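You operate a simulated robot arm through the tools that you are given. There is no shell and no other tool. Be economical: measure what you need, move in short steps, check, and stop when the job is done.

You are at the controls of a simulated robot arm. One attempt, no reset.

TASK
Fetch the green cushion from its locker for the three-dot chair.
Fine: it stands on the seat; the lid ends shut and clasped. Set down upright: what you pick out.

It is judged by the outcome, as a careful person would: the job done as asked, and still so three seconds after it is handed in. It fails if anything else is knocked over, pushed out of place, dropped, spilled or broken. Lids that push on must go on centred and level and be pressed home; caps that screw on are set level and turned clockwise until they are tight.

THE ROBOT
A 7-joint arm with a two-finger parallel gripper on a trunk, on a base that drives. Base frame: it is fixed to the floor where the robot stands at the start and does not move with it; the origin is under the middle of the robot, x ahead of it, y to its left, z up. Units: m, degrees, N and s.
With the tool pointing down near the work surface it reaches from about 0.24 to 0.52 m from the robot's upright axis, wherever it stands. Its first joint turns from -166.0 to 166.0 degrees. Places, roughly: door end bench clasp [1.4, 1.2, 0.3]; door end bench lid [1.5, 1.4, 0.4]; one-dot chair [-0.75, 3.25, 0.75]; seat of the three-dot chair [0.5, 1.3, 0.7]; sideboard end bench clasp [0.6, 0, 0.3]; sideboard end bench lid [0.6, -0.2, 0.4]; three-dot chair [0.5, 1.25, 0.75]; two-dot chair [-0.5, 2.75, 0.75]. Payload 3.91 kg.
The TCP is the grasp point between the finger pads, 0.03 m short of the fingertips. In the tool frame z runs along the fingers and y along their closing line. Largest opening 0.11 m; finger width 0.02, thickness 0.01; the body of the gripper, 0.048 by 0.112 m, starts 0.055 m behind the TCP.
Orientation is that of the tool frame in the base frame, as [roll, pitch, yaw] about the fixed x, y, z axes, in that order (R = Rz(yaw) Ry(pitch) Rx(roll)). With the fingers straight down and closing along the base's y, the tool's x points along the base's -x, its y along +y and its z along -z.

THE INTERFACE
- The arm moves only by the tool servo_tool. Its argument "moves" is a list of rows, each an object of numbers (a shift or turn left out is 0, a gripper value left out holds the last): "dx", "dy", "dz": the shift along the tool's x, y, z in m; "ax", "ay", "az": the turn, a rotation vector about the tool's x, y, z in rad. In form: [{"dx": .., "dy": .., "dz": .., "ax": .., "ay": .., "az": ..}, ...]. A call has 1 to 20 rows; each row is the pose to reach, as a shift and turn from the pose commanded when the call began, along the tool's axes at that moment. "claw" is the closure in counts, from 0 (fully open) to 255 (shut), set as the call begins (left out, the last holds). Each row takes 0.2 s and may step no farther than 0.05 m and 8.6 degrees from the row before; otherwise, or with a gripper value out of range, the whole call is refused. Where a pose cannot be reached the arm comes as near as it can. A force on the tool above 90 N (or 10 N above the force at the start of the call, whichever is more), or a blocked arm, ends the call early, and 0.2 s more pass. The fingers move at their own pace (about 0.153 m/s each) and stop on an object; they squeeze with about 29 N. The grip force told is the motor's: it shows also when the fingers shut on nothing. Time passes only in rows, and 0.2 s behind the last, so rows that repeat a pose let the fingers close. The reply holds the time, the measured pose of the TCP, the force on the tool along the base axes, the opening and the grip force, in the units named above and with some noise, with the torque about the TCP (base axes, N m) and any sound that the robot's microphone picked up.
- Cameras (640 x 400 px; columns grow to the right, rows downward): "scene" is now at [-0.0193, 0.1071, 1.4331]; the picture's right is [-0.65, -0.76, 0.00], its down [-0.61, 0.51, -0.61] and it looks along [0.46, -0.39, -0.80] (base axes); focal length 251 px, centre (320, 200). "wrist" rides on the gripper at [0.077, 0.007, -0.114] in the tool frame; the picture's right is [-0.09, 1.00, 0.00], its down [-0.80, -0.07, -0.59] and it looks along [-0.59, -0.05, 0.80] (tool axes); focal length 270 px, centre (320, 200).
- grab_frame(camera): a new picture of that camera. It takes no simulated time.
- slide_trunk(by): slides the trunk up (or, below 0, down) by that many m; the arm and the scene camera ride with it, the base frame stays. It gives what a move gives, with no picture.
- base_move(legs): drives the robot by 1 to 6 legs, each [ahead, turn to the left] in m and degrees, along the robot's own axes; the way and the turn of a leg run together, so that a leg with both is an arc; at most 1.5 m and 180 degrees a leg. The arm and the cameras ride along, it lands a little off, and it stops where it bumps. It gives what a move gives.
- head_to(pan, tilt): turns the head with the scene camera to pan (to the left, within 155 degrees either way) and tilt (down, from -29 to 69), counted from straight ahead of the robot. It gives what a move gives.
- point_at(camera, pixels): for up to 12 pixels [column, row] of the newest picture of that camera ("zoom" is the newest enlarged one), the place [x, y, z] in the base frame of the surface seen there, good to about 0.002 m. It takes no simulated time.
- zoom(camera, box): a new picture of the part [left, top, right, bottom] of that camera's present view, enlarged. It takes no simulated time.
- close_job(): hands the job in; it is judged then, once.

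Go step by step. Measure first, check grasps and placings, and put right what went wrong. The budget is 80 turns and 52 pictures, counting those below and the enlarged ones. Unless the task says otherwise, let go and move clear before handing in, and close with one line.

The tools are called after "Call:" as name(argument=value, ...) on one line, values as JSON. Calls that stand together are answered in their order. servo_tool: Moves the arm, as the interface text tells. Its arguments: {"type":"object","properties":{"moves":{"type":"array","items":{"type":"object","properties":{"dx":{"type":"number"},"dy":{"type":"number"},"dz":{"type":"number"},"ax":{"type":"number"},"ay":{"type":"number"},"az":{"type":"number"}}}},"claw":{"type":"number"}},"required":["moves"]} The other tools are called the same way: slide_trunk (by) slides the trunk up or down; base_move (legs) drives the base; head_to (pan, tilt) turns the head that bears the scene camera; grab_frame (camera) takes a picture; point_at (camera, pixels) gives the place of the surface under pixels of a picture; zoom (camera, box) takes an enlarged picture of a part of a camera's view; close_job () hands the job in.

At the start:

```text
clock: 0.0
tcp_pos: [0.558, 0.0066, 0.4993]
orientation: [-180.0, 0.0, -67.4]
force: [0.0, -0.3, -0.1]
ft_torque: [0.03, 0.0, 0.0]
finger_gap: 0.1097
grip_force: 0.0
trunk travel left (down, up): [-0.425, 0.185]
robot x, y, heading: [-0.0004, 0.0022, 0.0]
head pan, tilt: [-40.2, 52.7]
```

scene: 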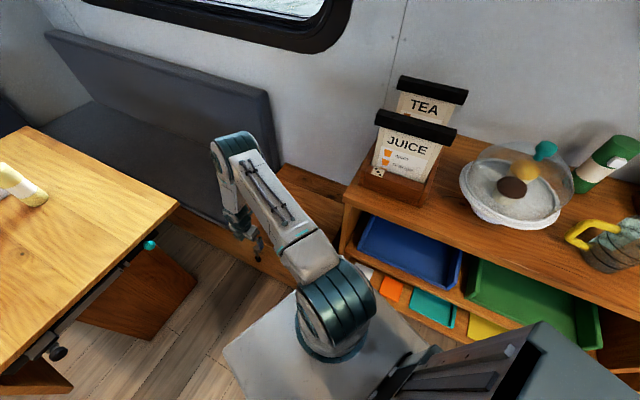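
wrist: 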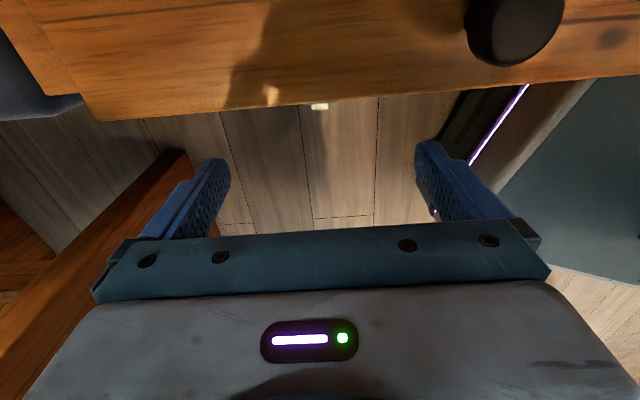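

The first picture shows a table to the left, a bench with cushion ahead and a sideboard to the right; the lockers aren't clear yet. I'll look around with the head.

Call:
head_to(pan=45, tilt=30)

Call:
grab_frame(camera="scene")

Call:
head_to(pan=0, tilt=45)

Call:
grab_frame(camera="scene")

```text
clock: 1.6
tcp_pos: [0.5592, 0.0056, 0.5005]
orientation: [179.9, 0.1, -67.4]
force: [1.1, -0.2, 0.3]
ft_torque: [-0.01, 0.01, -0.01]
finger_gap: 0.11
grip_force: 0.1
trunk travel left (down, up): [-0.425, 0.185]
robot x, y, heading: [-0.0035, 0.0032, -0.2]
head pan, tilt: [45.0, 30.0]
```

```text
49 pictures are left
```

scene: 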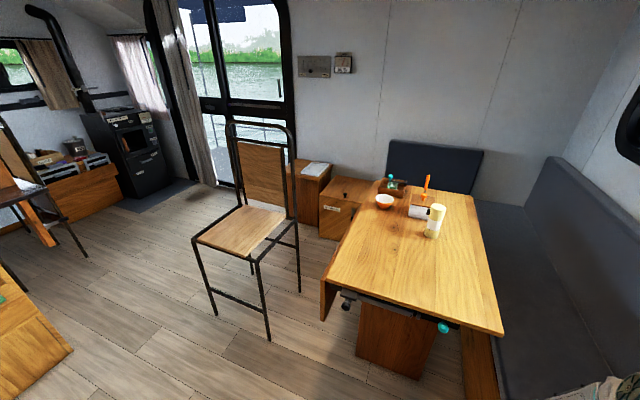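

```text
clock: 2.7
tcp_pos: [0.5587, 0.0039, 0.4978]
orientation: [-180.0, 0.1, -67.3]
force: [-0.2, 0.5, -0.2]
ft_torque: [0.05, -0.03, -0.01]
finger_gap: 0.1102
grip_force: 0.1
trunk travel left (down, up): [-0.425, 0.185]
robot x, y, heading: [-0.0029, 0.0029, 0.3]
head pan, tilt: [0.0, 45.0]
```

```text
48 pictures are left
```

scene: 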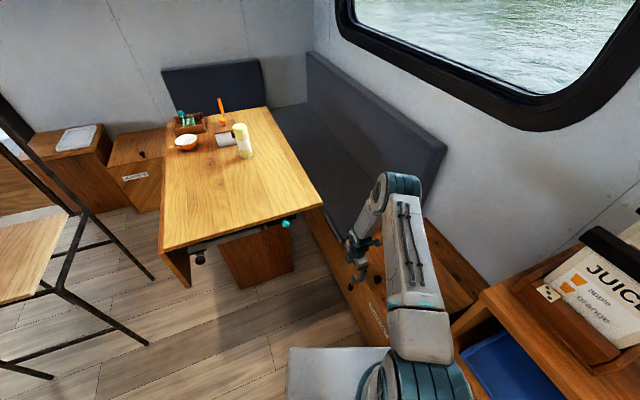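

The door end bench has a label at about (135,178) and the sideboard end bench near the floor at (378,315). I'll zoom to both.

Call:
zoom(camera="scene", box=[90, 110, 210, 185])

Call:
zoom(camera="scene", box=[310, 180, 500, 350])

```text
5.33 times, centred on (150, 148) of scene
```

zoom: 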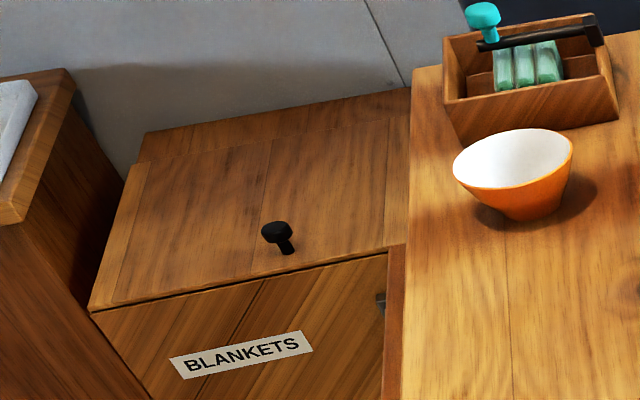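

```text
2.35 times, centred on (405, 265) of scene
```

zoom: 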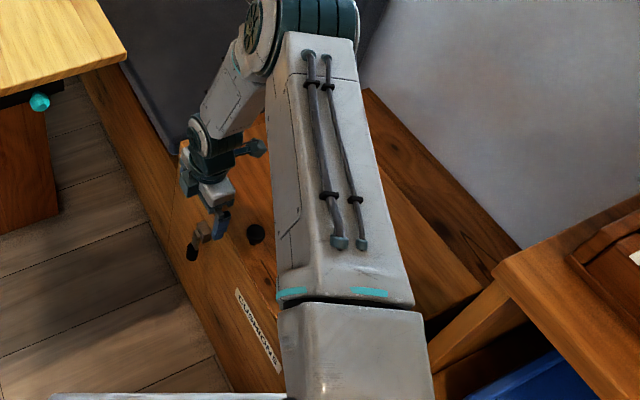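

The near bench (sideboard end) is labelled CUSHIONS, with its knob at zoom (255,233). I'll measure the layout: knob, lid edges, table edges.

Call:
grab_frame(camera="scene")

Call:
point_at(camera="scene", pixels=[[161, 250], [320, 205], [263, 108], [155, 122], [418, 279], [382, 282], [376, 305], [350, 290], [440, 225], [505, 310], [260, 270], [200, 257]])

Call:
zoom(camera="wrist", box=[0, 0, 640, 400])

```text
45 pictures are left
```

scene: 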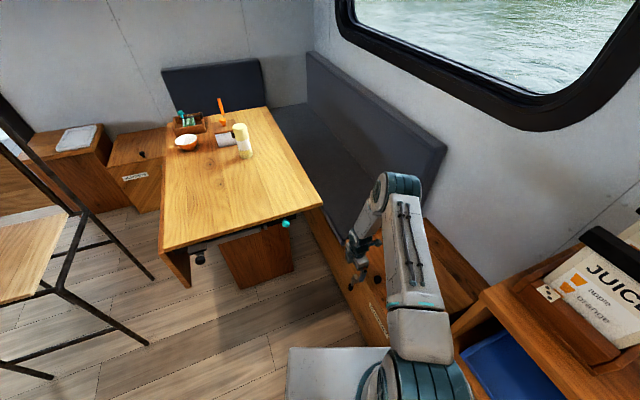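

```text
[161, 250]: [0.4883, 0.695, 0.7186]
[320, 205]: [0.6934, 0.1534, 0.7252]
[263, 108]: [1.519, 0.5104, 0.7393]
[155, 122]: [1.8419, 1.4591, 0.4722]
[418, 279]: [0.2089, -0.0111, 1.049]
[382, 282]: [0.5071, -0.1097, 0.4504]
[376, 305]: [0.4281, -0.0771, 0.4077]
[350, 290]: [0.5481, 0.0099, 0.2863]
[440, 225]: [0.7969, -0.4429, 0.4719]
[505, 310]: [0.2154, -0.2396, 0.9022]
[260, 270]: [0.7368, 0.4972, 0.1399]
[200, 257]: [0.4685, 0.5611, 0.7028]
```

```text
1.00 times, centred on (320, 200) of wrist (not enlarged: the box is as wide or as high as the picture)
```

zoom: 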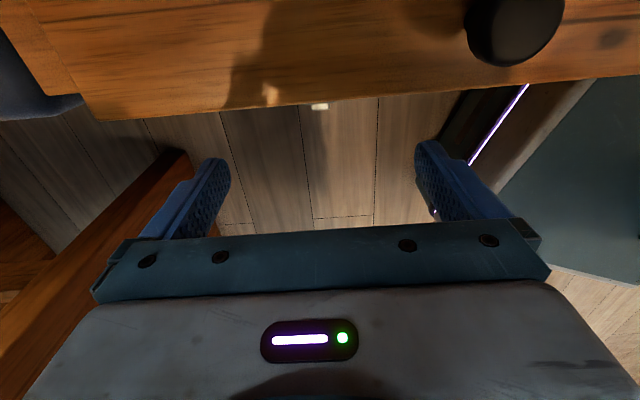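

The room is turned about 22.6° from the base frame; bench front lies along (0.92,0.38), with the table corner at (0.69,0.15). I'll back the arm away by driving a little backward and look at the bench front.

Call:
base_move(legs=[[-0.35, 0]])

Call:
head_to(pan=-5, tilt=45)

Call:
grab_frame(camera="scene")

Call:
grab_frame(camera="wrist")

```text
clock: 5.0
tcp_pos: [0.2059, 0.0031, 0.4995]
orientation: [-179.9, 0.0, -67.7]
force: [-0.4, 0.8, -0.1]
ft_torque: [0.0, -0.02, -0.02]
finger_gap: 0.1102
grip_force: 0.1
trunk travel left (down, up): [-0.425, 0.185]
robot x, y, heading: [-0.3529, 0.0043, -0.4]
head pan, tilt: [0.0, 45.0]
```

```text
clock: 5.7
tcp_pos: [0.2057, 0.0037, 0.4982]
orientation: [180.0, 0.0, -67.8]
force: [-0.2, 0.3, 0.2]
ft_torque: [-0.03, -0.03, -0.05]
finger_gap: 0.1097
grip_force: 0.0
trunk travel left (down, up): [-0.425, 0.185]
robot x, y, heading: [-0.3543, 0.0036, -0.2]
head pan, tilt: [-5.0, 45.0]
```

```text
43 pictures are left
```

scene: 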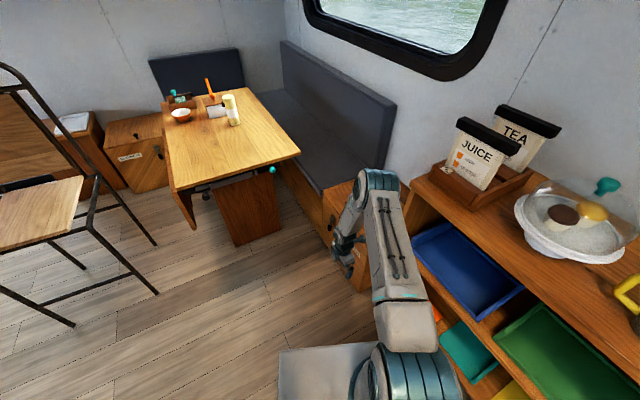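

```text
42 pictures are left
```

wrist: 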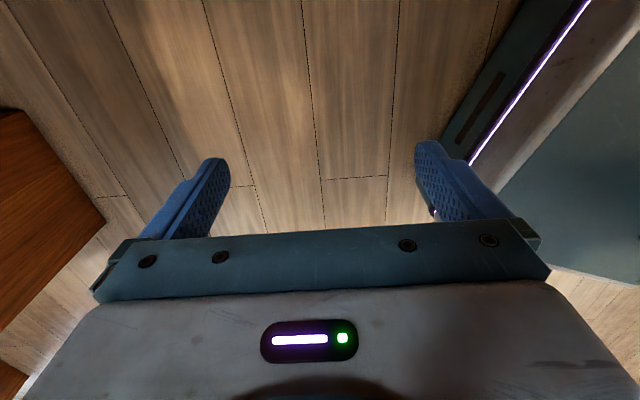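

The arm hides the bench. I'll pull the arm in and raise it, so that I can drive round to face the bench front.

Call:
servo_tool(moves=[{"dx": -0.018, "dy": 0.043, "dz": -0.015}, {"dx": -0.036, "dy": 0.086, "dz": -0.03}, {"dx": -0.054, "dy": 0.129, "dz": -0.045}, {"dx": -0.072, "dy": 0.172, "dz": -0.06}, {"dx": -0.09, "dy": 0.215, "dz": -0.075}, {"dx": -0.1, "dy": 0.24, "dz": -0.09}])

Call:
head_to(pan=30, tilt=60)

Call:
grab_frame(camera="scene")

```text
clock: 7.1
tcp_pos: [-0.0546, 0.0043, 0.5893]
orientation: [-180.0, -0.1, -67.7]
force: [0.7, 0.1, -0.4]
ft_torque: [0.04, -0.03, -0.01]
finger_gap: 0.11
grip_force: 0.1
trunk travel left (down, up): [-0.425, 0.185]
robot x, y, heading: [-0.3541, 0.0019, -0.4]
head pan, tilt: [-5.0, 45.0]
```

```text
clock: 8.1
tcp_pos: [-0.0533, 0.0057, 0.5895]
orientation: [180.0, 0.0, -67.7]
force: [0.2, 0.7, 0.0]
ft_torque: [0.04, -0.01, 0.01]
finger_gap: 0.1097
grip_force: 0.1
trunk travel left (down, up): [-0.425, 0.185]
robot x, y, heading: [-0.3573, 0.0032, -0.1]
head pan, tilt: [30.0, 60.0]
```

```text
41 pictures are left
```

scene: 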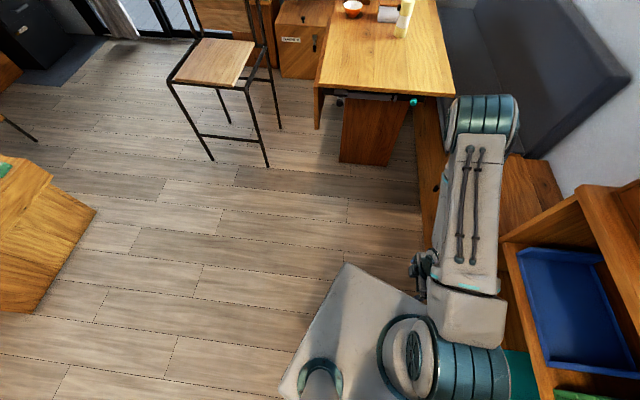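

I check the size of the base and where the elbow is.

Call:
point_at(camera="scene", pixels=[[348, 266], [285, 385], [426, 303], [480, 115], [515, 110], [480, 330], [207, 158], [266, 164], [90, 212], [443, 185], [510, 180], [416, 160]])

```text
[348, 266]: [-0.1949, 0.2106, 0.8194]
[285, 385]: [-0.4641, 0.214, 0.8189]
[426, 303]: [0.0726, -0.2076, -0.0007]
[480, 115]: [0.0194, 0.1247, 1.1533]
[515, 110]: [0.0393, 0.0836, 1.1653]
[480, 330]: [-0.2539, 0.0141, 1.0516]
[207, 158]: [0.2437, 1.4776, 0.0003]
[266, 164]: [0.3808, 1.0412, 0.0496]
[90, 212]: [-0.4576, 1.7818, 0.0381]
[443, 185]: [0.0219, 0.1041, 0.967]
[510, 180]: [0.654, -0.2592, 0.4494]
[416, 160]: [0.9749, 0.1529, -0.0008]
```

The base plate is about 0.42 m wide and the elbow is high (z 1.15). I'll drive to about (0.14, 0.44) and turn to face the bench.

Call:
base_move(legs=[[0, 41], [0.66, 0], [0, -108]])

Call:
head_to(pan=15, tilt=60)

Call:
grab_frame(camera="scene")

```text
clock: 14.5
tcp_pos: [0.3772, 0.6186, 0.5893]
orientation: [-179.4, 0.6, -30.4]
force: [-10.0, 8.4, 15.4]
ft_torque: [-1.57, -2.19, 0.17]
finger_gap: 0.1099
grip_force: 0.1
trunk travel left (down, up): [-0.425, 0.185]
robot x, y, heading: [0.136, 0.4318, 36.3]
head pan, tilt: [30.0, 60.0]
stopped in leg 3: the robot was blocked; the commanded pose is now the measured one
```

```text
clock: 15.2
tcp_pos: [0.3757, 0.619, 0.5906]
orientation: [-179.4, 0.5, -30.4]
force: [-15.5, 13.4, 17.2]
ft_torque: [-2.24, -2.95, 0.33]
finger_gap: 0.1102
grip_force: 0.0
trunk travel left (down, up): [-0.425, 0.185]
robot x, y, heading: [0.142, 0.4299, 36.3]
head pan, tilt: [15.0, 60.0]
```

```text
40 pictures are left
```

scene: 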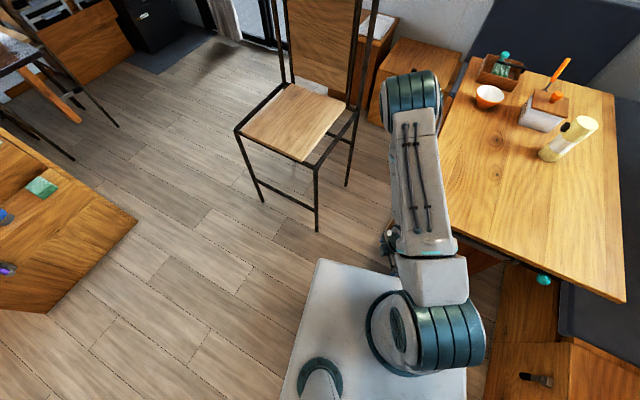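

The gripper touched the table's side; I back off along the heading and then turn.

Call:
base_move(legs=[[0, 4], [-0.22, 0], [0, -106]])

Call:
head_to(pan=20, tilt=55)

Call:
grab_frame(camera="scene")

```text
clock: 21.9
tcp_pos: [0.1015, 0.018, 0.5904]
orientation: [-179.5, 0.6, -132.7]
force: [0.0, 0.1, 0.3]
ft_torque: [-0.01, -0.02, -0.02]
finger_gap: 0.1102
grip_force: 0.1
trunk travel left (down, up): [-0.425, 0.185]
robot x, y, heading: [-0.0243, 0.2904, -65.9]
head pan, tilt: [15.0, 60.0]
```

```text
clock: 22.5
tcp_pos: [0.1009, 0.0183, 0.5894]
orientation: [-179.5, 0.6, -132.8]
force: [-0.2, 0.1, 0.7]
ft_torque: [0.02, 0.01, 0.02]
finger_gap: 0.1101
grip_force: 0.0
trunk travel left (down, up): [-0.425, 0.185]
robot x, y, heading: [-0.0288, 0.2926, -66.2]
head pan, tilt: [20.0, 55.0]
```

```text
39 pictures are left
```

scene: 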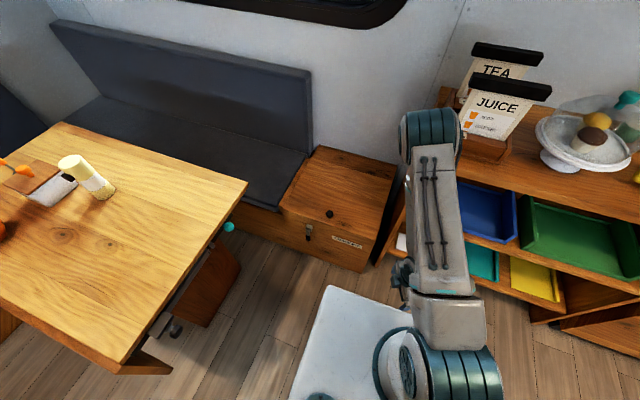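

The locker now shows well: knob at (329,213), clasp at (308,231). I zoom in and measure.

Call:
zoom(camera="scene", box=[260, 140, 420, 280])

Call:
point_at(camera="scene", pixels=[[329, 213], [308, 231], [281, 206], [317, 147], [396, 165], [379, 240], [347, 242], [220, 215], [246, 182], [118, 370], [230, 227], [362, 265]])

```text
2.86 times, centred on (340, 210) of scene
```

zoom: 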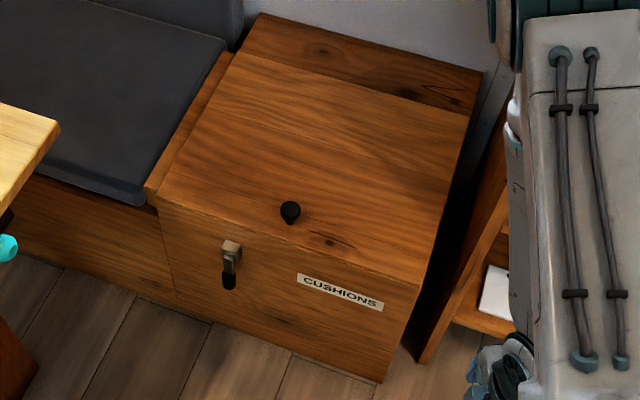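

```text
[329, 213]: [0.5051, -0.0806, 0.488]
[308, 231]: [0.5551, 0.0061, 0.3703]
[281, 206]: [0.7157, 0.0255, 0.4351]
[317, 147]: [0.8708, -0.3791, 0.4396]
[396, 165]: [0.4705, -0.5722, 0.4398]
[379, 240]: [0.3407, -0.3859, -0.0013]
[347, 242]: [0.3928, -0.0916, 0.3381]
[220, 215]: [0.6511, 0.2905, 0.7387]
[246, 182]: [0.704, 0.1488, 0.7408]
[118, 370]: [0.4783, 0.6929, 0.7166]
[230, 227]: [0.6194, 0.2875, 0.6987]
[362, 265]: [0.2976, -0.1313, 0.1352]
```

I zoom closer on the clasp and measure its parts.

Call:
zoom(camera="scene", box=[295, 200, 345, 250])

Call:
point_at(camera="zoom", pixels=[[258, 235], [268, 215], [245, 255], [243, 295], [245, 330], [238, 375], [300, 300], [395, 110], [415, 165], [350, 140]])

```text
8.00 times, centred on (320, 225) of scene
```

zoom: 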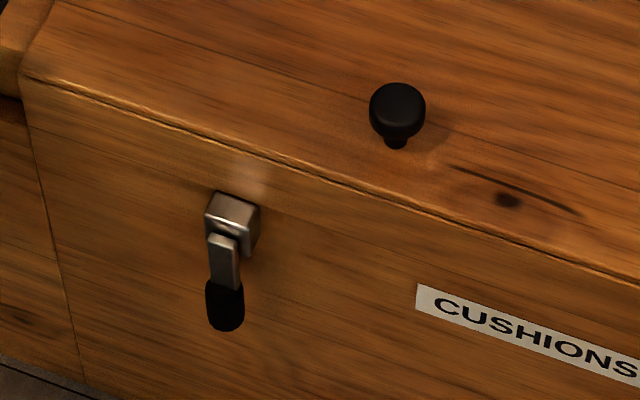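

```text
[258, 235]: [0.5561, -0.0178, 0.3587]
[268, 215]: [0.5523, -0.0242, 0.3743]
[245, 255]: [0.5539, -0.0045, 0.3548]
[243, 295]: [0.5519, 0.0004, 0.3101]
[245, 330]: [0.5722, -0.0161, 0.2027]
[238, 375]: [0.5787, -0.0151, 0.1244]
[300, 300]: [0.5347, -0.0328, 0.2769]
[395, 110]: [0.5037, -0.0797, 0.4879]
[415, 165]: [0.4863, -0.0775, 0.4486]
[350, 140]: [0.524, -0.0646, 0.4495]
```

The clasp is a lever hanging on the front (handle about z 0.31, standing out about 2 cm), knob at (0.504,-0.080,0.488). I'll shift the robot sideways along the bench by backing, turning, and driving, keeping clear of the table.

Call:
base_move(legs=[[-0.25, 0], [0, 44], [0.44, 0], [0, -45.5]])

Call:
head_to(pan=10, tilt=62)

Call:
grab_frame(camera="scene")

```text
clock: 30.8
tcp_pos: [0.3995, 0.0762, 0.5897]
orientation: [-179.6, 0.6, -135.0]
force: [0.3, -0.1, 0.0]
ft_torque: [-0.03, -0.01, 0.03]
finger_gap: 0.1098
grip_force: 0.1
trunk travel left (down, up): [-0.425, 0.185]
robot x, y, heading: [0.2754, 0.3541, -68.3]
head pan, tilt: [20.0, 55.0]
```

```text
clock: 31.5
tcp_pos: [0.3988, 0.0766, 0.5895]
orientation: [-179.6, 0.7, -135.0]
force: [-0.5, 0.0, -0.7]
ft_torque: [-0.03, 0.0, -0.03]
finger_gap: 0.1099
grip_force: 0.0
trunk travel left (down, up): [-0.425, 0.185]
robot x, y, heading: [0.2805, 0.353, -68.3]
head pan, tilt: [10.0, 62.0]
```

```text
36 pictures are left
```

scene: 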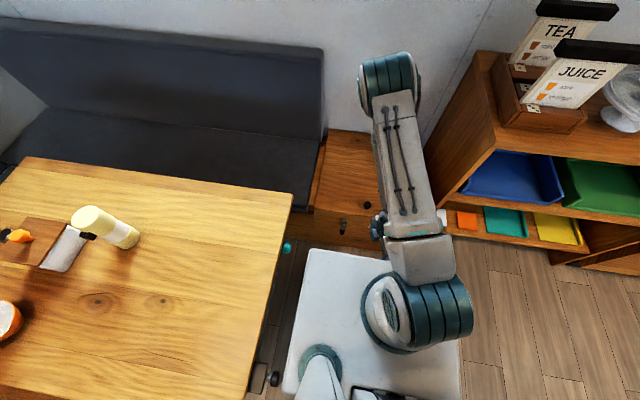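

The robot is now in front of the locker. I turn the tool to square with the bench, then tilt it towards the front.

Call:
servo_tool(moves=[{"az": -0.148}, {"az": -0.295}, {"az": -0.443}, {"az": -0.59}, {"az": -0.738}, {"az": -0.885}, {"az": -1.033}, {"az": -1.18}])

Call:
servo_tool(moves=[{"ay": 0.148}, {"ay": 0.295}, {"ay": 0.443}, {"ay": 0.59}, {"ay": 0.738}, {"ay": 0.873}])

Call:
grab_frame(camera="wrist")

Call:
grab_frame(camera="scene")

```text
clock: 33.3
tcp_pos: [0.3996, 0.0763, 0.5901]
orientation: [-179.2, -0.3, -67.4]
force: [1.0, 0.1, 0.4]
ft_torque: [-0.02, -0.01, 0.01]
finger_gap: 0.1097
grip_force: 0.1
trunk travel left (down, up): [-0.425, 0.185]
robot x, y, heading: [0.2786, 0.3556, -68.4]
head pan, tilt: [10.0, 62.0]
```

```text
clock: 34.9
tcp_pos: [0.4327, 0.0468, 0.5654]
orientation: [-171.8, -55.5, -72.5]
force: [0.2, -0.1, 0.1]
ft_torque: [-0.02, -0.02, -0.03]
finger_gap: 0.11
grip_force: 0.0
out of reach, approached as far as the arm can: row 2, 3, 4, 5, 6
trunk travel left (down, up): [-0.425, 0.185]
robot x, y, heading: [0.2779, 0.3546, -68.1]
head pan, tilt: [10.0, 62.0]
stopped in row 6: the arm was blocked; the commanded pose is now the measured one
```

```text
35 pictures are left
```

wrist: 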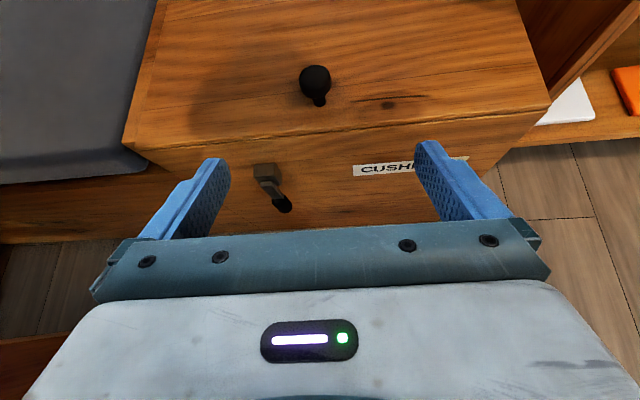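

```text
34 pictures are left
```

scene: 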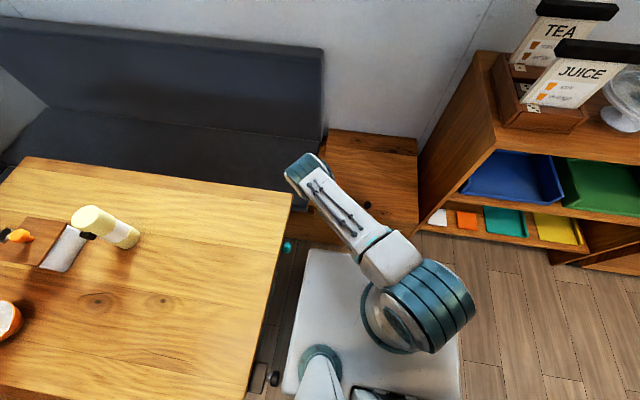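

The clasp shows at wrist (275,190). I measure the clasp, the elbow and the plate edges.

Call:
point_at(camera="wrist", pixels=[[283, 205], [278, 195], [270, 184], [264, 170], [290, 210], [265, 205], [315, 75], [318, 102], [135, 150], [545, 110]])

Call:
point_at(camera="scene", pixels=[[305, 170], [290, 165], [312, 252], [290, 380], [440, 290], [460, 390], [292, 195], [250, 395], [340, 200]])

Call:
zoom(camera="wrist", box=[220, 140, 340, 220])

```text
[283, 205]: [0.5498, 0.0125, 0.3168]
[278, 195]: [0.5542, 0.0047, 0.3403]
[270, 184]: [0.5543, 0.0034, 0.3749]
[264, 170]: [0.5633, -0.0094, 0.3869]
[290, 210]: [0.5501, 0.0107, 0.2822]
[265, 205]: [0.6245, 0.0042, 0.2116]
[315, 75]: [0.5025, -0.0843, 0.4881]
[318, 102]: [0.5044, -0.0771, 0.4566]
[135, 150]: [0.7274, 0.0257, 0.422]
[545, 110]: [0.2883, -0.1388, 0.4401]
```

```text
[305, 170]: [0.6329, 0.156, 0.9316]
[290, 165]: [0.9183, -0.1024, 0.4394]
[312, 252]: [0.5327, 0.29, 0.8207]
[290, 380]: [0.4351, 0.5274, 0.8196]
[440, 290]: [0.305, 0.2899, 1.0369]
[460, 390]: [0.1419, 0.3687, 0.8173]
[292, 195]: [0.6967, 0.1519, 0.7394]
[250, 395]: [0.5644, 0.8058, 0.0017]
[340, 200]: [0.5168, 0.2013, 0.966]
```

```text
5.00 times, centred on (280, 180) of wrist
```

zoom: 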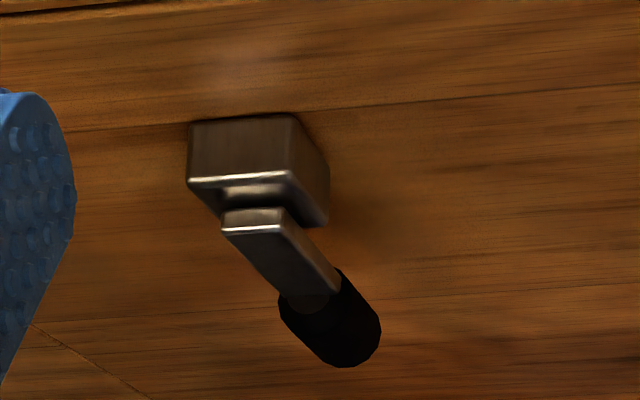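

Handle centre is about (0.553,0.003,0.30), standing 2.5 cm off the front. I back the base a little for better arm posture and lower the trunk some.

Call:
base_move(legs=[[-0.12, 0]])

Call:
slide_trunk(by=-0.12)

Call:
servo_tool(moves=[{"dx": -0.002, "dy": -0.019, "dz": 0.036}, {"dx": -0.004, "dy": -0.037, "dz": 0.072}, {"dx": -0.006, "dy": -0.056, "dz": 0.109}, {"dx": -0.008, "dy": -0.075, "dz": 0.145}])

Call:
grab_frame(camera="wrist")

Call:
grab_frame(camera="scene")

```text
clock: 36.1
tcp_pos: [0.3877, 0.1587, 0.5657]
orientation: [-171.7, -55.5, -72.4]
force: [-0.1, -0.1, -0.4]
ft_torque: [0.0, -0.01, -0.03]
finger_gap: 0.1099
grip_force: 0.1
trunk travel left (down, up): [-0.425, 0.185]
robot x, y, heading: [0.2346, 0.4668, -68.3]
head pan, tilt: [10.0, 62.0]
```

```text
clock: 37.6
tcp_pos: [0.3856, 0.1577, 0.4488]
orientation: [-171.0, -55.7, -73.3]
force: [-0.2, 0.4, 0.0]
ft_torque: [0.01, -0.01, -0.02]
finger_gap: 0.1101
grip_force: 0.0
trunk travel left (down, up): [-0.305, 0.305]
robot x, y, heading: [0.2389, 0.4649, -68.5]
head pan, tilt: [10.0, 62.0]
```

```text
clock: 38.6
tcp_pos: [0.5108, 0.0742, 0.3782]
orientation: [-168.1, -55.4, -76.9]
force: [0.1, -0.1, -1.0]
ft_torque: [-0.02, 0.02, 0.01]
finger_gap: 0.1101
grip_force: 0.1
trunk travel left (down, up): [-0.305, 0.305]
robot x, y, heading: [0.2393, 0.4542, -72.2]
head pan, tilt: [10.0, 62.0]
```

```text
32 pictures are left
```

wrist: 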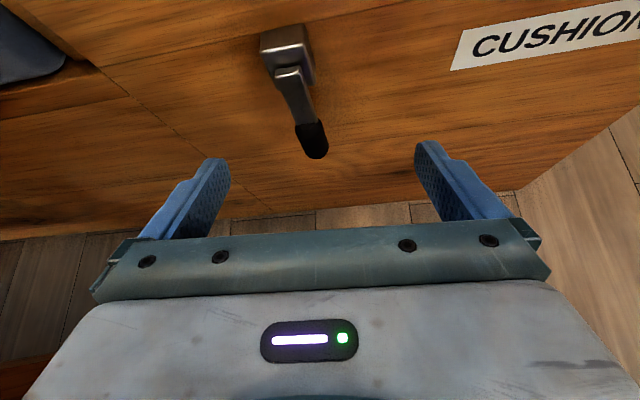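

```text
31 pictures are left
```

scene: 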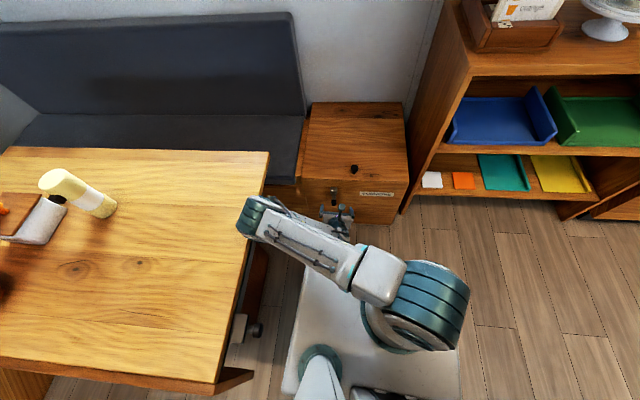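

The base heading shifted to -72° during that move, so the elbow may be pressing on the table corner near (250,215). I measure it.

Call:
point_at(camera="scene", pixels=[[255, 215], [245, 220], [262, 205], [268, 155], [218, 380], [330, 250], [400, 275], [312, 255], [290, 370]])

Call:
zoom(camera="scene", box=[200, 140, 400, 280])

```text
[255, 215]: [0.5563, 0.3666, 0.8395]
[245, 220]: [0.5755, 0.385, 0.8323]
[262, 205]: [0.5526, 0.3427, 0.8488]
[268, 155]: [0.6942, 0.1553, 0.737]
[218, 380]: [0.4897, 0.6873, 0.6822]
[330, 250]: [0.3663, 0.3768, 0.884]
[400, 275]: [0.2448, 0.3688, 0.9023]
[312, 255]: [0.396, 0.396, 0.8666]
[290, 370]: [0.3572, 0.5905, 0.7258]
```

```text
2.86 times, centred on (300, 210) of scene
```

zoom: 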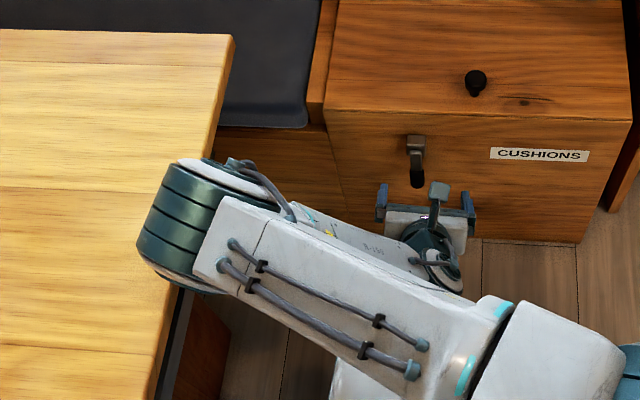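

The elbow is touching the table's edge. I raise the trunk first, then move the base about 0.2 m to the right so the elbow clears the table.

Call:
slide_trunk(by=0.15)

Call:
base_move(legs=[[-0.2, 0], [0, -40], [0.3, 0], [0, 45]])

Call:
head_to(pan=15, tilt=55)

Call:
grab_frame(camera="scene")

```text
clock: 39.0
tcp_pos: [0.5435, 0.0827, 0.3632]
orientation: [-175.0, -55.1, -70.4]
force: [-0.3, -0.1, -0.3]
ft_torque: [0.03, -0.01, 0.08]
finger_gap: 0.1099
grip_force: 0.0
trunk travel left (down, up): [-0.31, 0.3]
robot x, y, heading: [0.2395, 0.4499, -75.1]
head pan, tilt: [10.0, 62.0]
stopped: the arm was blocked; the commanded pose is now the measured one
```

```text
clock: 39.8
tcp_pos: [0.5876, 0.0719, 0.3254]
orientation: [175.7, -52.7, -64.6]
force: [-3.0, -3.5, -1.8]
ft_torque: [0.06, -0.24, 0.23]
finger_gap: 0.1102
grip_force: 0.0
trunk travel left (down, up): [-0.31, 0.3]
robot x, y, heading: [0.242, 0.4303, -82.5]
head pan, tilt: [10.0, 62.0]
stopped in leg 1: the robot was blocked; the commanded pose is now the measured one
```

```text
clock: 40.4
tcp_pos: [0.5902, 0.0756, 0.3208]
orientation: [174.6, -52.5, -62.4]
force: [0.0, 0.0, -0.3]
ft_torque: [0.01, -0.01, 0.02]
finger_gap: 0.1101
grip_force: 0.0
trunk travel left (down, up): [-0.31, 0.3]
robot x, y, heading: [0.2403, 0.4339, -83.9]
head pan, tilt: [15.0, 55.0]
```

```text
29 pictures are left
```

scene: 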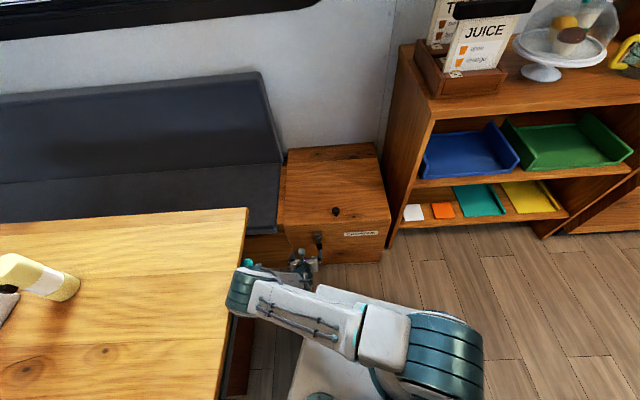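

The arm is still wedged against the table edge at (240,290). I try lifting the trunk in a small step.

Call:
slide_trunk(by=0.08)

Call:
zoom(camera="scene", box=[200, 200, 400, 330])

```text
clock: 40.8
tcp_pos: [0.6192, 0.0926, 0.2922]
orientation: [171.2, -50.0, -57.9]
force: [-0.5, 0.8, -0.2]
ft_torque: [0.02, -0.04, -0.02]
finger_gap: 0.1099
grip_force: 0.0
trunk travel left (down, up): [-0.312, 0.298]
robot x, y, heading: [0.2413, 0.4274, -85.0]
head pan, tilt: [15.0, 55.0]
stopped: the arm was blocked; the commanded pose is now the measured one
```

```text
3.08 times, centred on (300, 265) of scene
```

zoom: 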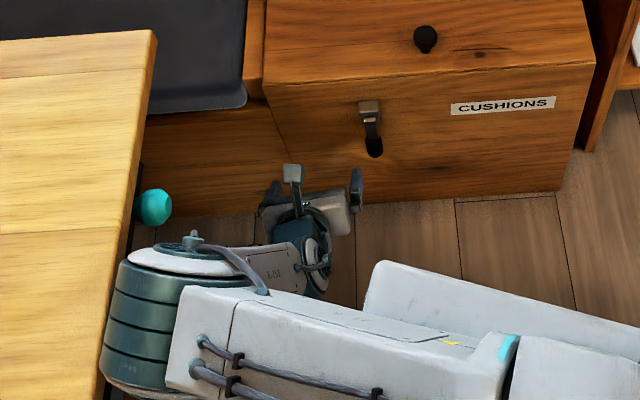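

The elbow lies against the table's end. I slide the tool to the right (away from the table, along tool +y) and slightly back, which swings the elbow away.

Call:
servo_tool(moves=[{"dy": 0.03, "dz": -0.01}, {"dy": 0.06, "dz": -0.02}, {"dy": 0.09, "dz": -0.03}])

```text
clock: 41.1
tcp_pos: [0.6274, 0.093, 0.263]
orientation: [168.4, -47.5, -55.9]
force: [-3.3, 0.0, 0.1]
ft_torque: [0.0, -0.16, 0.16]
finger_gap: 0.11
grip_force: 0.1
trunk travel left (down, up): [-0.312, 0.298]
robot x, y, heading: [0.2385, 0.4289, -84.5]
head pan, tilt: [15.0, 55.0]
stopped in row 1: the arm was blocked; the commanded pose is now the measured one
```

Still blocked; I try turning the base right, which carries the whole arm away from the table.

Call:
base_move(legs=[[0, -6]])

Call:
head_to(pan=35, tilt=65)

Call:
grab_frame(camera="scene")

```text
clock: 41.8
tcp_pos: [0.7022, 0.0787, 0.2776]
orientation: [-165.1, -45.2, -90.6]
force: [9.1, 64.7, 14.2]
ft_torque: [-0.08, -0.95, 4.67]
finger_gap: 0.11
grip_force: 0.0
trunk travel left (down, up): [-0.312, 0.298]
robot x, y, heading: [0.2353, 0.4319, -86.3]
head pan, tilt: [15.0, 55.0]
stopped in leg 1: the robot was blocked; the commanded pose is now the measured one
```

```text
clock: 42.6
tcp_pos: [0.6986, 0.0783, 0.278]
orientation: [-165.4, -45.5, -90.8]
force: [1.5, 12.2, -9.3]
ft_torque: [0.21, 0.76, 0.69]
finger_gap: 0.11
grip_force: 0.1
trunk travel left (down, up): [-0.312, 0.298]
robot x, y, heading: [0.2349, 0.434, -86.8]
head pan, tilt: [35.0, 65.0]
```

```text
27 pictures are left
```

scene: 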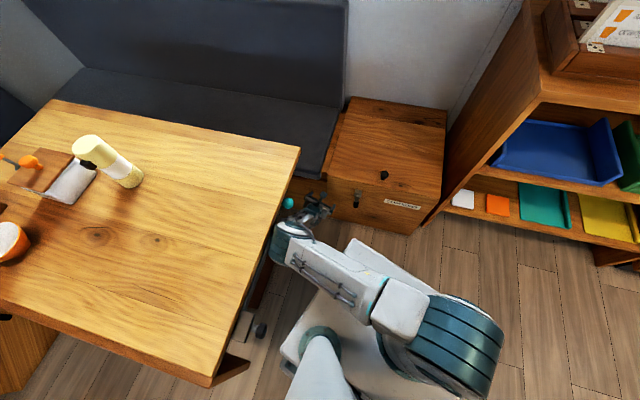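

The gripper has swung against the bench front left of the clasp. I measure the elbow and the table corners to understand the jam.

Call:
point_at(camera="scene", pixels=[[283, 240], [275, 250], [300, 225], [318, 208], [298, 152], [212, 380], [288, 202], [370, 300], [440, 340], [318, 250], [260, 330]])

Call:
zoom(camera="scene", box=[230, 150, 390, 260])

Call:
grab_frame(camera="wrist")

```text
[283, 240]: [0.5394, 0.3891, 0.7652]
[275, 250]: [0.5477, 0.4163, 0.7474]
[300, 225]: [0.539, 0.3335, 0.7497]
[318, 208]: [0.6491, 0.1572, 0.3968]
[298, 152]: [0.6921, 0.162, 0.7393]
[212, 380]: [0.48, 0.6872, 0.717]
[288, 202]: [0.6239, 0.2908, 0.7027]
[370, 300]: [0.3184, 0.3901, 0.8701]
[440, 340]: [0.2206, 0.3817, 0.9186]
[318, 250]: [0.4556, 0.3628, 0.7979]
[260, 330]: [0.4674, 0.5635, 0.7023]
```

```text
3.64 times, centred on (310, 205) of scene
```

zoom: 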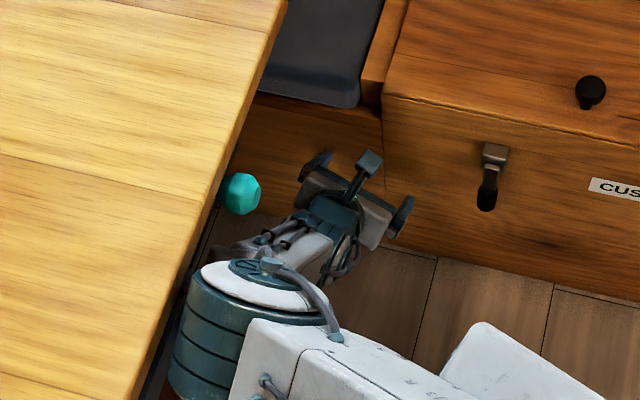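

```text
25 pictures are left
```

wrist: 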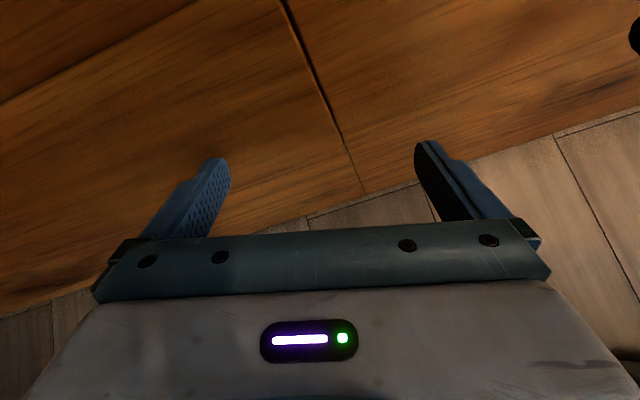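

The elbow (z≈0.76) is beside the table edge and the gripper lightly touches the bench front. I retract the tool up, back and to the right in small steps.

Call:
servo_tool(moves=[{"dx": 0.0056, "dy": 0.0107, "dz": -0.019}, {"dx": 0.0112, "dy": 0.0213, "dz": -0.038}, {"dx": 0.0168, "dy": 0.032, "dz": -0.057}, {"dx": 0.0224, "dy": 0.0426, "dz": -0.076}])

```text
clock: 43.0
tcp_pos: [0.7019, 0.0871, 0.2761]
orientation: [-159.0, -43.5, -101.1]
force: [-2.2, -5.2, 3.4]
ft_torque: [0.43, -0.04, 0.18]
finger_gap: 0.1103
grip_force: 0.0
trunk travel left (down, up): [-0.312, 0.298]
robot x, y, heading: [0.2301, 0.4301, -87.6]
head pan, tilt: [35.0, 65.0]
stopped in row 1: the arm was blocked; the commanded pose is now the measured one
```

Tracing the geometry, the upper arm seems to lie on the robot's own plate edge while the elbow touches the table. I try a very slow straight lift.

Call:
servo_tool(moves=[{"dx": 0.0034, "dy": -0.0013, "dz": -0.0034}, {"dx": 0.0069, "dy": -0.0026, "dz": -0.0068}, {"dx": 0.0103, "dy": -0.0039, "dz": -0.0102}, {"dx": 0.0138, "dy": -0.0052, "dz": -0.0135}, {"dx": 0.0172, "dy": -0.0065, "dz": -0.0169}, {"dx": 0.0206, "dy": -0.0078, "dz": -0.0203}, {"dx": 0.0275, "dy": -0.0104, "dz": -0.0271}, {"dx": 0.0344, "dy": -0.013, "dz": -0.0339}])

```text
clock: 43.3
tcp_pos: [0.7274, 0.104, 0.2659]
orientation: [-152.7, -37.7, -111.9]
force: [-47.3, 177.4, 72.4]
ft_torque: [-4.08, -5.68, 12.5]
finger_gap: 0.1098
grip_force: 0.1
out of reach, approached as far as the arm can: row 1
trunk travel left (down, up): [-0.312, 0.298]
robot x, y, heading: [0.2308, 0.4282, -87.1]
head pan, tilt: [35.0, 65.0]
stopped in row 1: the force on the tool passed its limit at 202 N (the readings are from after the stop); the commanded pose is now the measured one
```

Force spike as the arm slipped. I let it settle with still rows and look again.

Call:
servo_tool(moves=[{}, {}])

Call:
head_to(pan=50, tilt=60)

Call:
grab_frame(camera="scene")

```text
clock: 43.7
tcp_pos: [0.7603, 0.1187, 0.267]
orientation: [-147.7, -35.1, -118.1]
force: [2.5, 3.0, -0.1]
ft_torque: [-0.18, 0.1, -0.19]
finger_gap: 0.1056
grip_force: 0.4
trunk travel left (down, up): [-0.312, 0.298]
robot x, y, heading: [0.2364, 0.4361, -86.7]
head pan, tilt: [35.0, 65.0]
stopped in row 1: the arm was blocked; the commanded pose is now the measured one
```

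```text
clock: 44.4
tcp_pos: [0.7629, 0.1175, 0.2668]
orientation: [-148.6, -35.9, -115.1]
force: [-16.4, 54.0, 11.3]
ft_torque: [-0.94, -0.94, 2.75]
finger_gap: 0.1026
grip_force: 0.2
trunk travel left (down, up): [-0.312, 0.298]
robot x, y, heading: [0.2331, 0.4349, -86.2]
head pan, tilt: [50.0, 60.0]
```

```text
24 pictures are left
```

scene: 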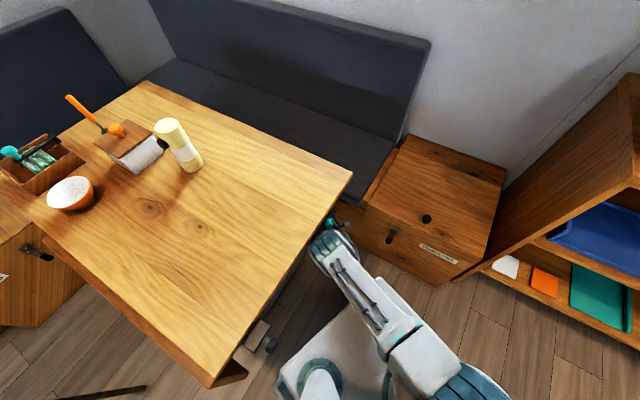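

The gripper has slid under the table end and presses on the bench (54 N); all table items still stand. I back off in a gentle right arc to relieve it.

Call:
base_move(legs=[[-0.06, -5]])

Call:
point_at(camera="scene", pixels=[[325, 245], [315, 255], [340, 222], [375, 300], [420, 360], [350, 172], [215, 380], [270, 345]])

```text
clock: 45.2
tcp_pos: [0.7916, 0.1295, 0.2742]
orientation: [-142.7, -30.2, -125.3]
force: [-45.2, 23.8, -22.4]
ft_torque: [0.55, 0.54, -0.55]
finger_gap: 0.0835
grip_force: 0.1
trunk travel left (down, up): [-0.312, 0.298]
robot x, y, heading: [0.2289, 0.4481, -87.6]
head pan, tilt: [50.0, 60.0]
stopped in leg 1: the force on the tool passed its limit at 125 N (the readings are from after the stop); the commanded pose is now the measured one
```

```text
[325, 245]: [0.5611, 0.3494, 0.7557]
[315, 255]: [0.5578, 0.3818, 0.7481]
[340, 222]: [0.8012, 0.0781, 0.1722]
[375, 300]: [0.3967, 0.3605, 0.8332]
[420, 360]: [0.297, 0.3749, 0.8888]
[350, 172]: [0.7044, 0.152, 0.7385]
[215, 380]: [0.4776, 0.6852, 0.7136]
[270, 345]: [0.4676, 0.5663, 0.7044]
```

The tool is pressing its finger on the bench front; I un-tilt and retract in one bolder step so the arm's preferred posture swings away from the table.

Call:
servo_tool(moves=[{"dz": -0.03, "dx": 0.01, "ay": -0.1}, {"dz": -0.06, "dx": 0.02, "ay": -0.2}])

Call:
servo_tool(moves=[{"dz": -0.03, "dx": 0.01, "ay": -0.1}, {"dz": -0.06, "dx": 0.02, "ay": -0.2}])

```text
clock: 45.6
tcp_pos: [0.7297, 0.1426, 0.2328]
orientation: [-154.0, -30.5, -113.5]
force: [0.6, 0.0, -0.6]
ft_torque: [0.0, -0.04, -0.02]
finger_gap: 0.1099
grip_force: 0.0
trunk travel left (down, up): [-0.312, 0.298]
robot x, y, heading: [0.2279, 0.4435, -87.9]
head pan, tilt: [50.0, 60.0]
stopped in row 2: the arm was blocked; the commanded pose is now the measured one
```

```text
clock: 46.0
tcp_pos: [0.7063, 0.1459, 0.2124]
orientation: [-158.0, -29.1, -111.0]
force: [-1.9, -0.5, 0.2]
ft_torque: [0.03, -0.07, 0.05]
finger_gap: 0.1102
grip_force: 0.0
trunk travel left (down, up): [-0.312, 0.298]
robot x, y, heading: [0.2294, 0.4477, -88.2]
head pan, tilt: [50.0, 60.0]
stopped in row 1: the arm was blocked; the commanded pose is now the measured one
```

The tool is now free of force. I turn the base right a little to draw the elbow off the table.

Call:
base_move(legs=[[0, -7]])

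Call:
servo_tool(moves=[{"dz": -0.03, "dx": 0.02, "ay": -0.1}, {"dz": -0.06, "dx": 0.04, "ay": -0.2}, {"dz": -0.09, "dx": 0.06, "ay": -0.3}])

Call:
grab_frame(camera="scene")

```text
clock: 47.0
tcp_pos: [0.6641, 0.0932, 0.202]
orientation: [-158.9, -29.5, -117.1]
force: [0.6, -0.1, 0.7]
ft_torque: [0.03, 0.01, -0.01]
finger_gap: 0.1101
grip_force: 0.0
trunk travel left (down, up): [-0.312, 0.298]
robot x, y, heading: [0.2306, 0.4427, -94.4]
head pan, tilt: [50.0, 60.0]
```

```text
clock: 47.8
tcp_pos: [0.6308, 0.1015, 0.3049]
orientation: [-161.2, -13.2, -111.1]
force: [-0.4, -0.2, -0.2]
ft_torque: [0.02, 0.04, 0.02]
finger_gap: 0.11
grip_force: 0.0
trunk travel left (down, up): [-0.312, 0.298]
robot x, y, heading: [0.2285, 0.4458, -94.8]
head pan, tilt: [50.0, 60.0]
```

```text
23 pictures are left
```

scene: 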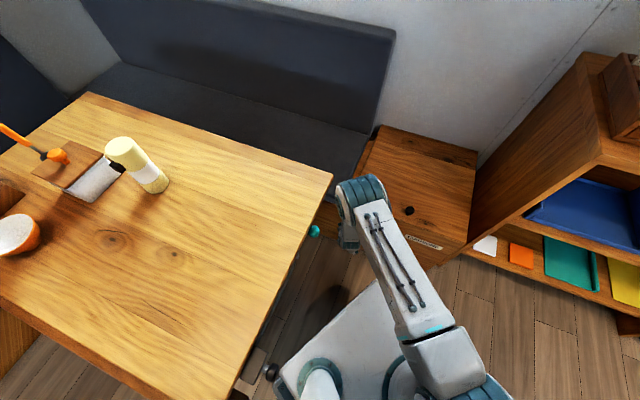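

Free of the table now. I raise the trunk and shift the base to the right by backing, turning right, driving, and turning back.

Call:
slide_trunk(by=0.22)

Call:
base_move(legs=[[-0.12, 0], [0, -45], [0.24, 0], [0, 55]])

Call:
head_to(pan=35, tilt=55)

Call:
grab_frame(camera="scene")

```text
clock: 50.1
tcp_pos: [0.6307, 0.1001, 0.524]
orientation: [-161.2, -13.3, -110.9]
force: [0.7, 0.1, 0.6]
ft_torque: [0.02, -0.03, 0.04]
finger_gap: 0.1101
grip_force: 0.2
trunk travel left (down, up): [-0.532, 0.078]
robot x, y, heading: [0.2293, 0.4456, -94.7]
head pan, tilt: [50.0, 60.0]
```

```text
clock: 51.4
tcp_pos: [0.6226, 0.1961, 0.525]
orientation: [-161.8, -14.3, -112.5]
force: [-0.2, 0.3, -0.2]
ft_torque: [0.0, -0.01, 0.02]
finger_gap: 0.1099
grip_force: 0.0
trunk travel left (down, up): [-0.532, 0.078]
robot x, y, heading: [0.2379, 0.5602, -96.1]
head pan, tilt: [50.0, 60.0]
stopped in leg 1: the robot was blocked; the commanded pose is now the measured one
```

```text
clock: 52.2
tcp_pos: [0.6227, 0.196, 0.5248]
orientation: [-161.7, -14.2, -112.4]
force: [-0.8, -0.7, 0.3]
ft_torque: [0.0, 0.0, -0.02]
finger_gap: 0.1099
grip_force: 0.0
trunk travel left (down, up): [-0.532, 0.078]
robot x, y, heading: [0.239, 0.5597, -96.2]
head pan, tilt: [35.0, 55.0]
```

```text
22 pictures are left
```

scene: 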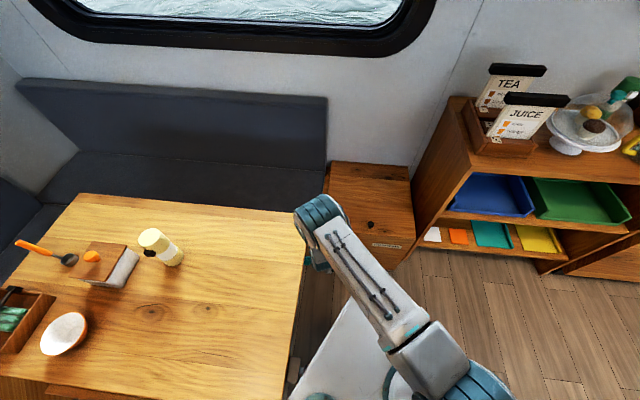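

Blocked at the end of the back leg (almost there). Go forward a touch, then turn right and shift.

Call:
base_move(legs=[[0.05, 0], [0, -45], [0.24, 0], [0, 50]])

Call:
head_to(pan=45, tilt=55)

Call:
grab_frame(camera="scene")

```text
clock: 58.8
tcp_pos: [0.4654, 0.0313, 0.5234]
orientation: [-161.7, -14.2, -107.2]
force: [-0.6, 0.3, 0.6]
ft_torque: [0.0, -0.03, -0.01]
finger_gap: 0.1099
grip_force: 0.1
trunk travel left (down, up): [-0.532, 0.078]
robot x, y, heading: [0.0498, 0.3542, -90.6]
head pan, tilt: [35.0, 55.0]
```

```text
clock: 59.5
tcp_pos: [0.4642, 0.0327, 0.5239]
orientation: [-161.7, -14.3, -107.1]
force: [0.9, -0.4, 0.5]
ft_torque: [0.01, 0.04, -0.04]
finger_gap: 0.1099
grip_force: 0.0
trunk travel left (down, up): [-0.532, 0.078]
robot x, y, heading: [0.0438, 0.3564, -90.6]
head pan, tilt: [45.0, 55.0]
```

```text
21 pictures are left
```

scene: 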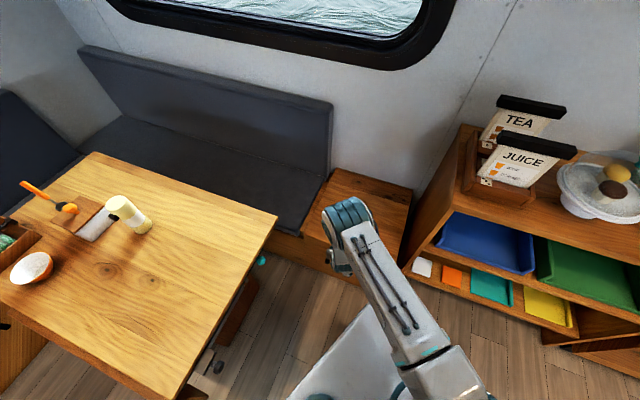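

Clear of the table now. I rotate the tool to a 40° tilt square with the bench, staying at height, then check the elbow.

Call:
servo_tool(moves=[{"dx": -0.005, "dz": 0.01, "ax": 0.0024, "ay": 0.054, "az": -0.113}, {"dx": -0.01, "dz": 0.02, "ax": 0.0049, "ay": 0.108, "az": -0.226}, {"dx": -0.015, "dz": 0.03, "ax": 0.0073, "ay": 0.163, "az": -0.34}, {"dx": -0.02, "dz": 0.04, "ax": 0.0097, "ay": 0.217, "az": -0.453}, {"dx": -0.03, "dz": 0.05, "ax": 0.0122, "ay": 0.271, "az": -0.566}, {"dx": -0.04, "dz": 0.06, "ax": 0.0146, "ay": 0.325, "az": -0.679}])

Call:
grab_frame(camera="scene")

```text
clock: 61.1
tcp_pos: [0.5256, 0.0435, 0.4899]
orientation: [-174.6, -40.8, -72.4]
force: [-0.9, -0.3, 0.3]
ft_torque: [-0.03, 0.04, 0.02]
finger_gap: 0.11
grip_force: 0.0
trunk travel left (down, up): [-0.532, 0.078]
robot x, y, heading: [0.0489, 0.3567, -90.5]
head pan, tilt: [45.0, 55.0]
stopped in row 6: the arm was blocked; the commanded pose is now the measured one
```

```text
20 pictures are left
```

scene: 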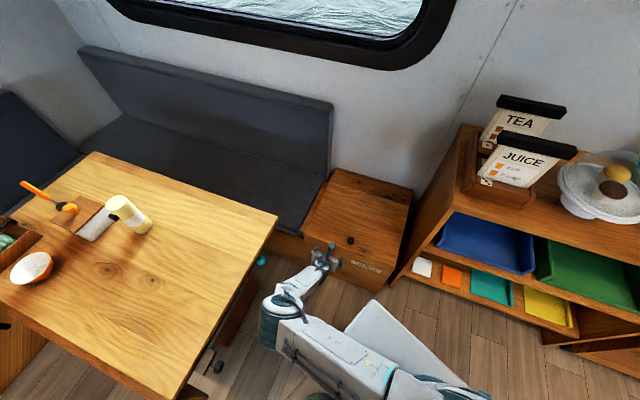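

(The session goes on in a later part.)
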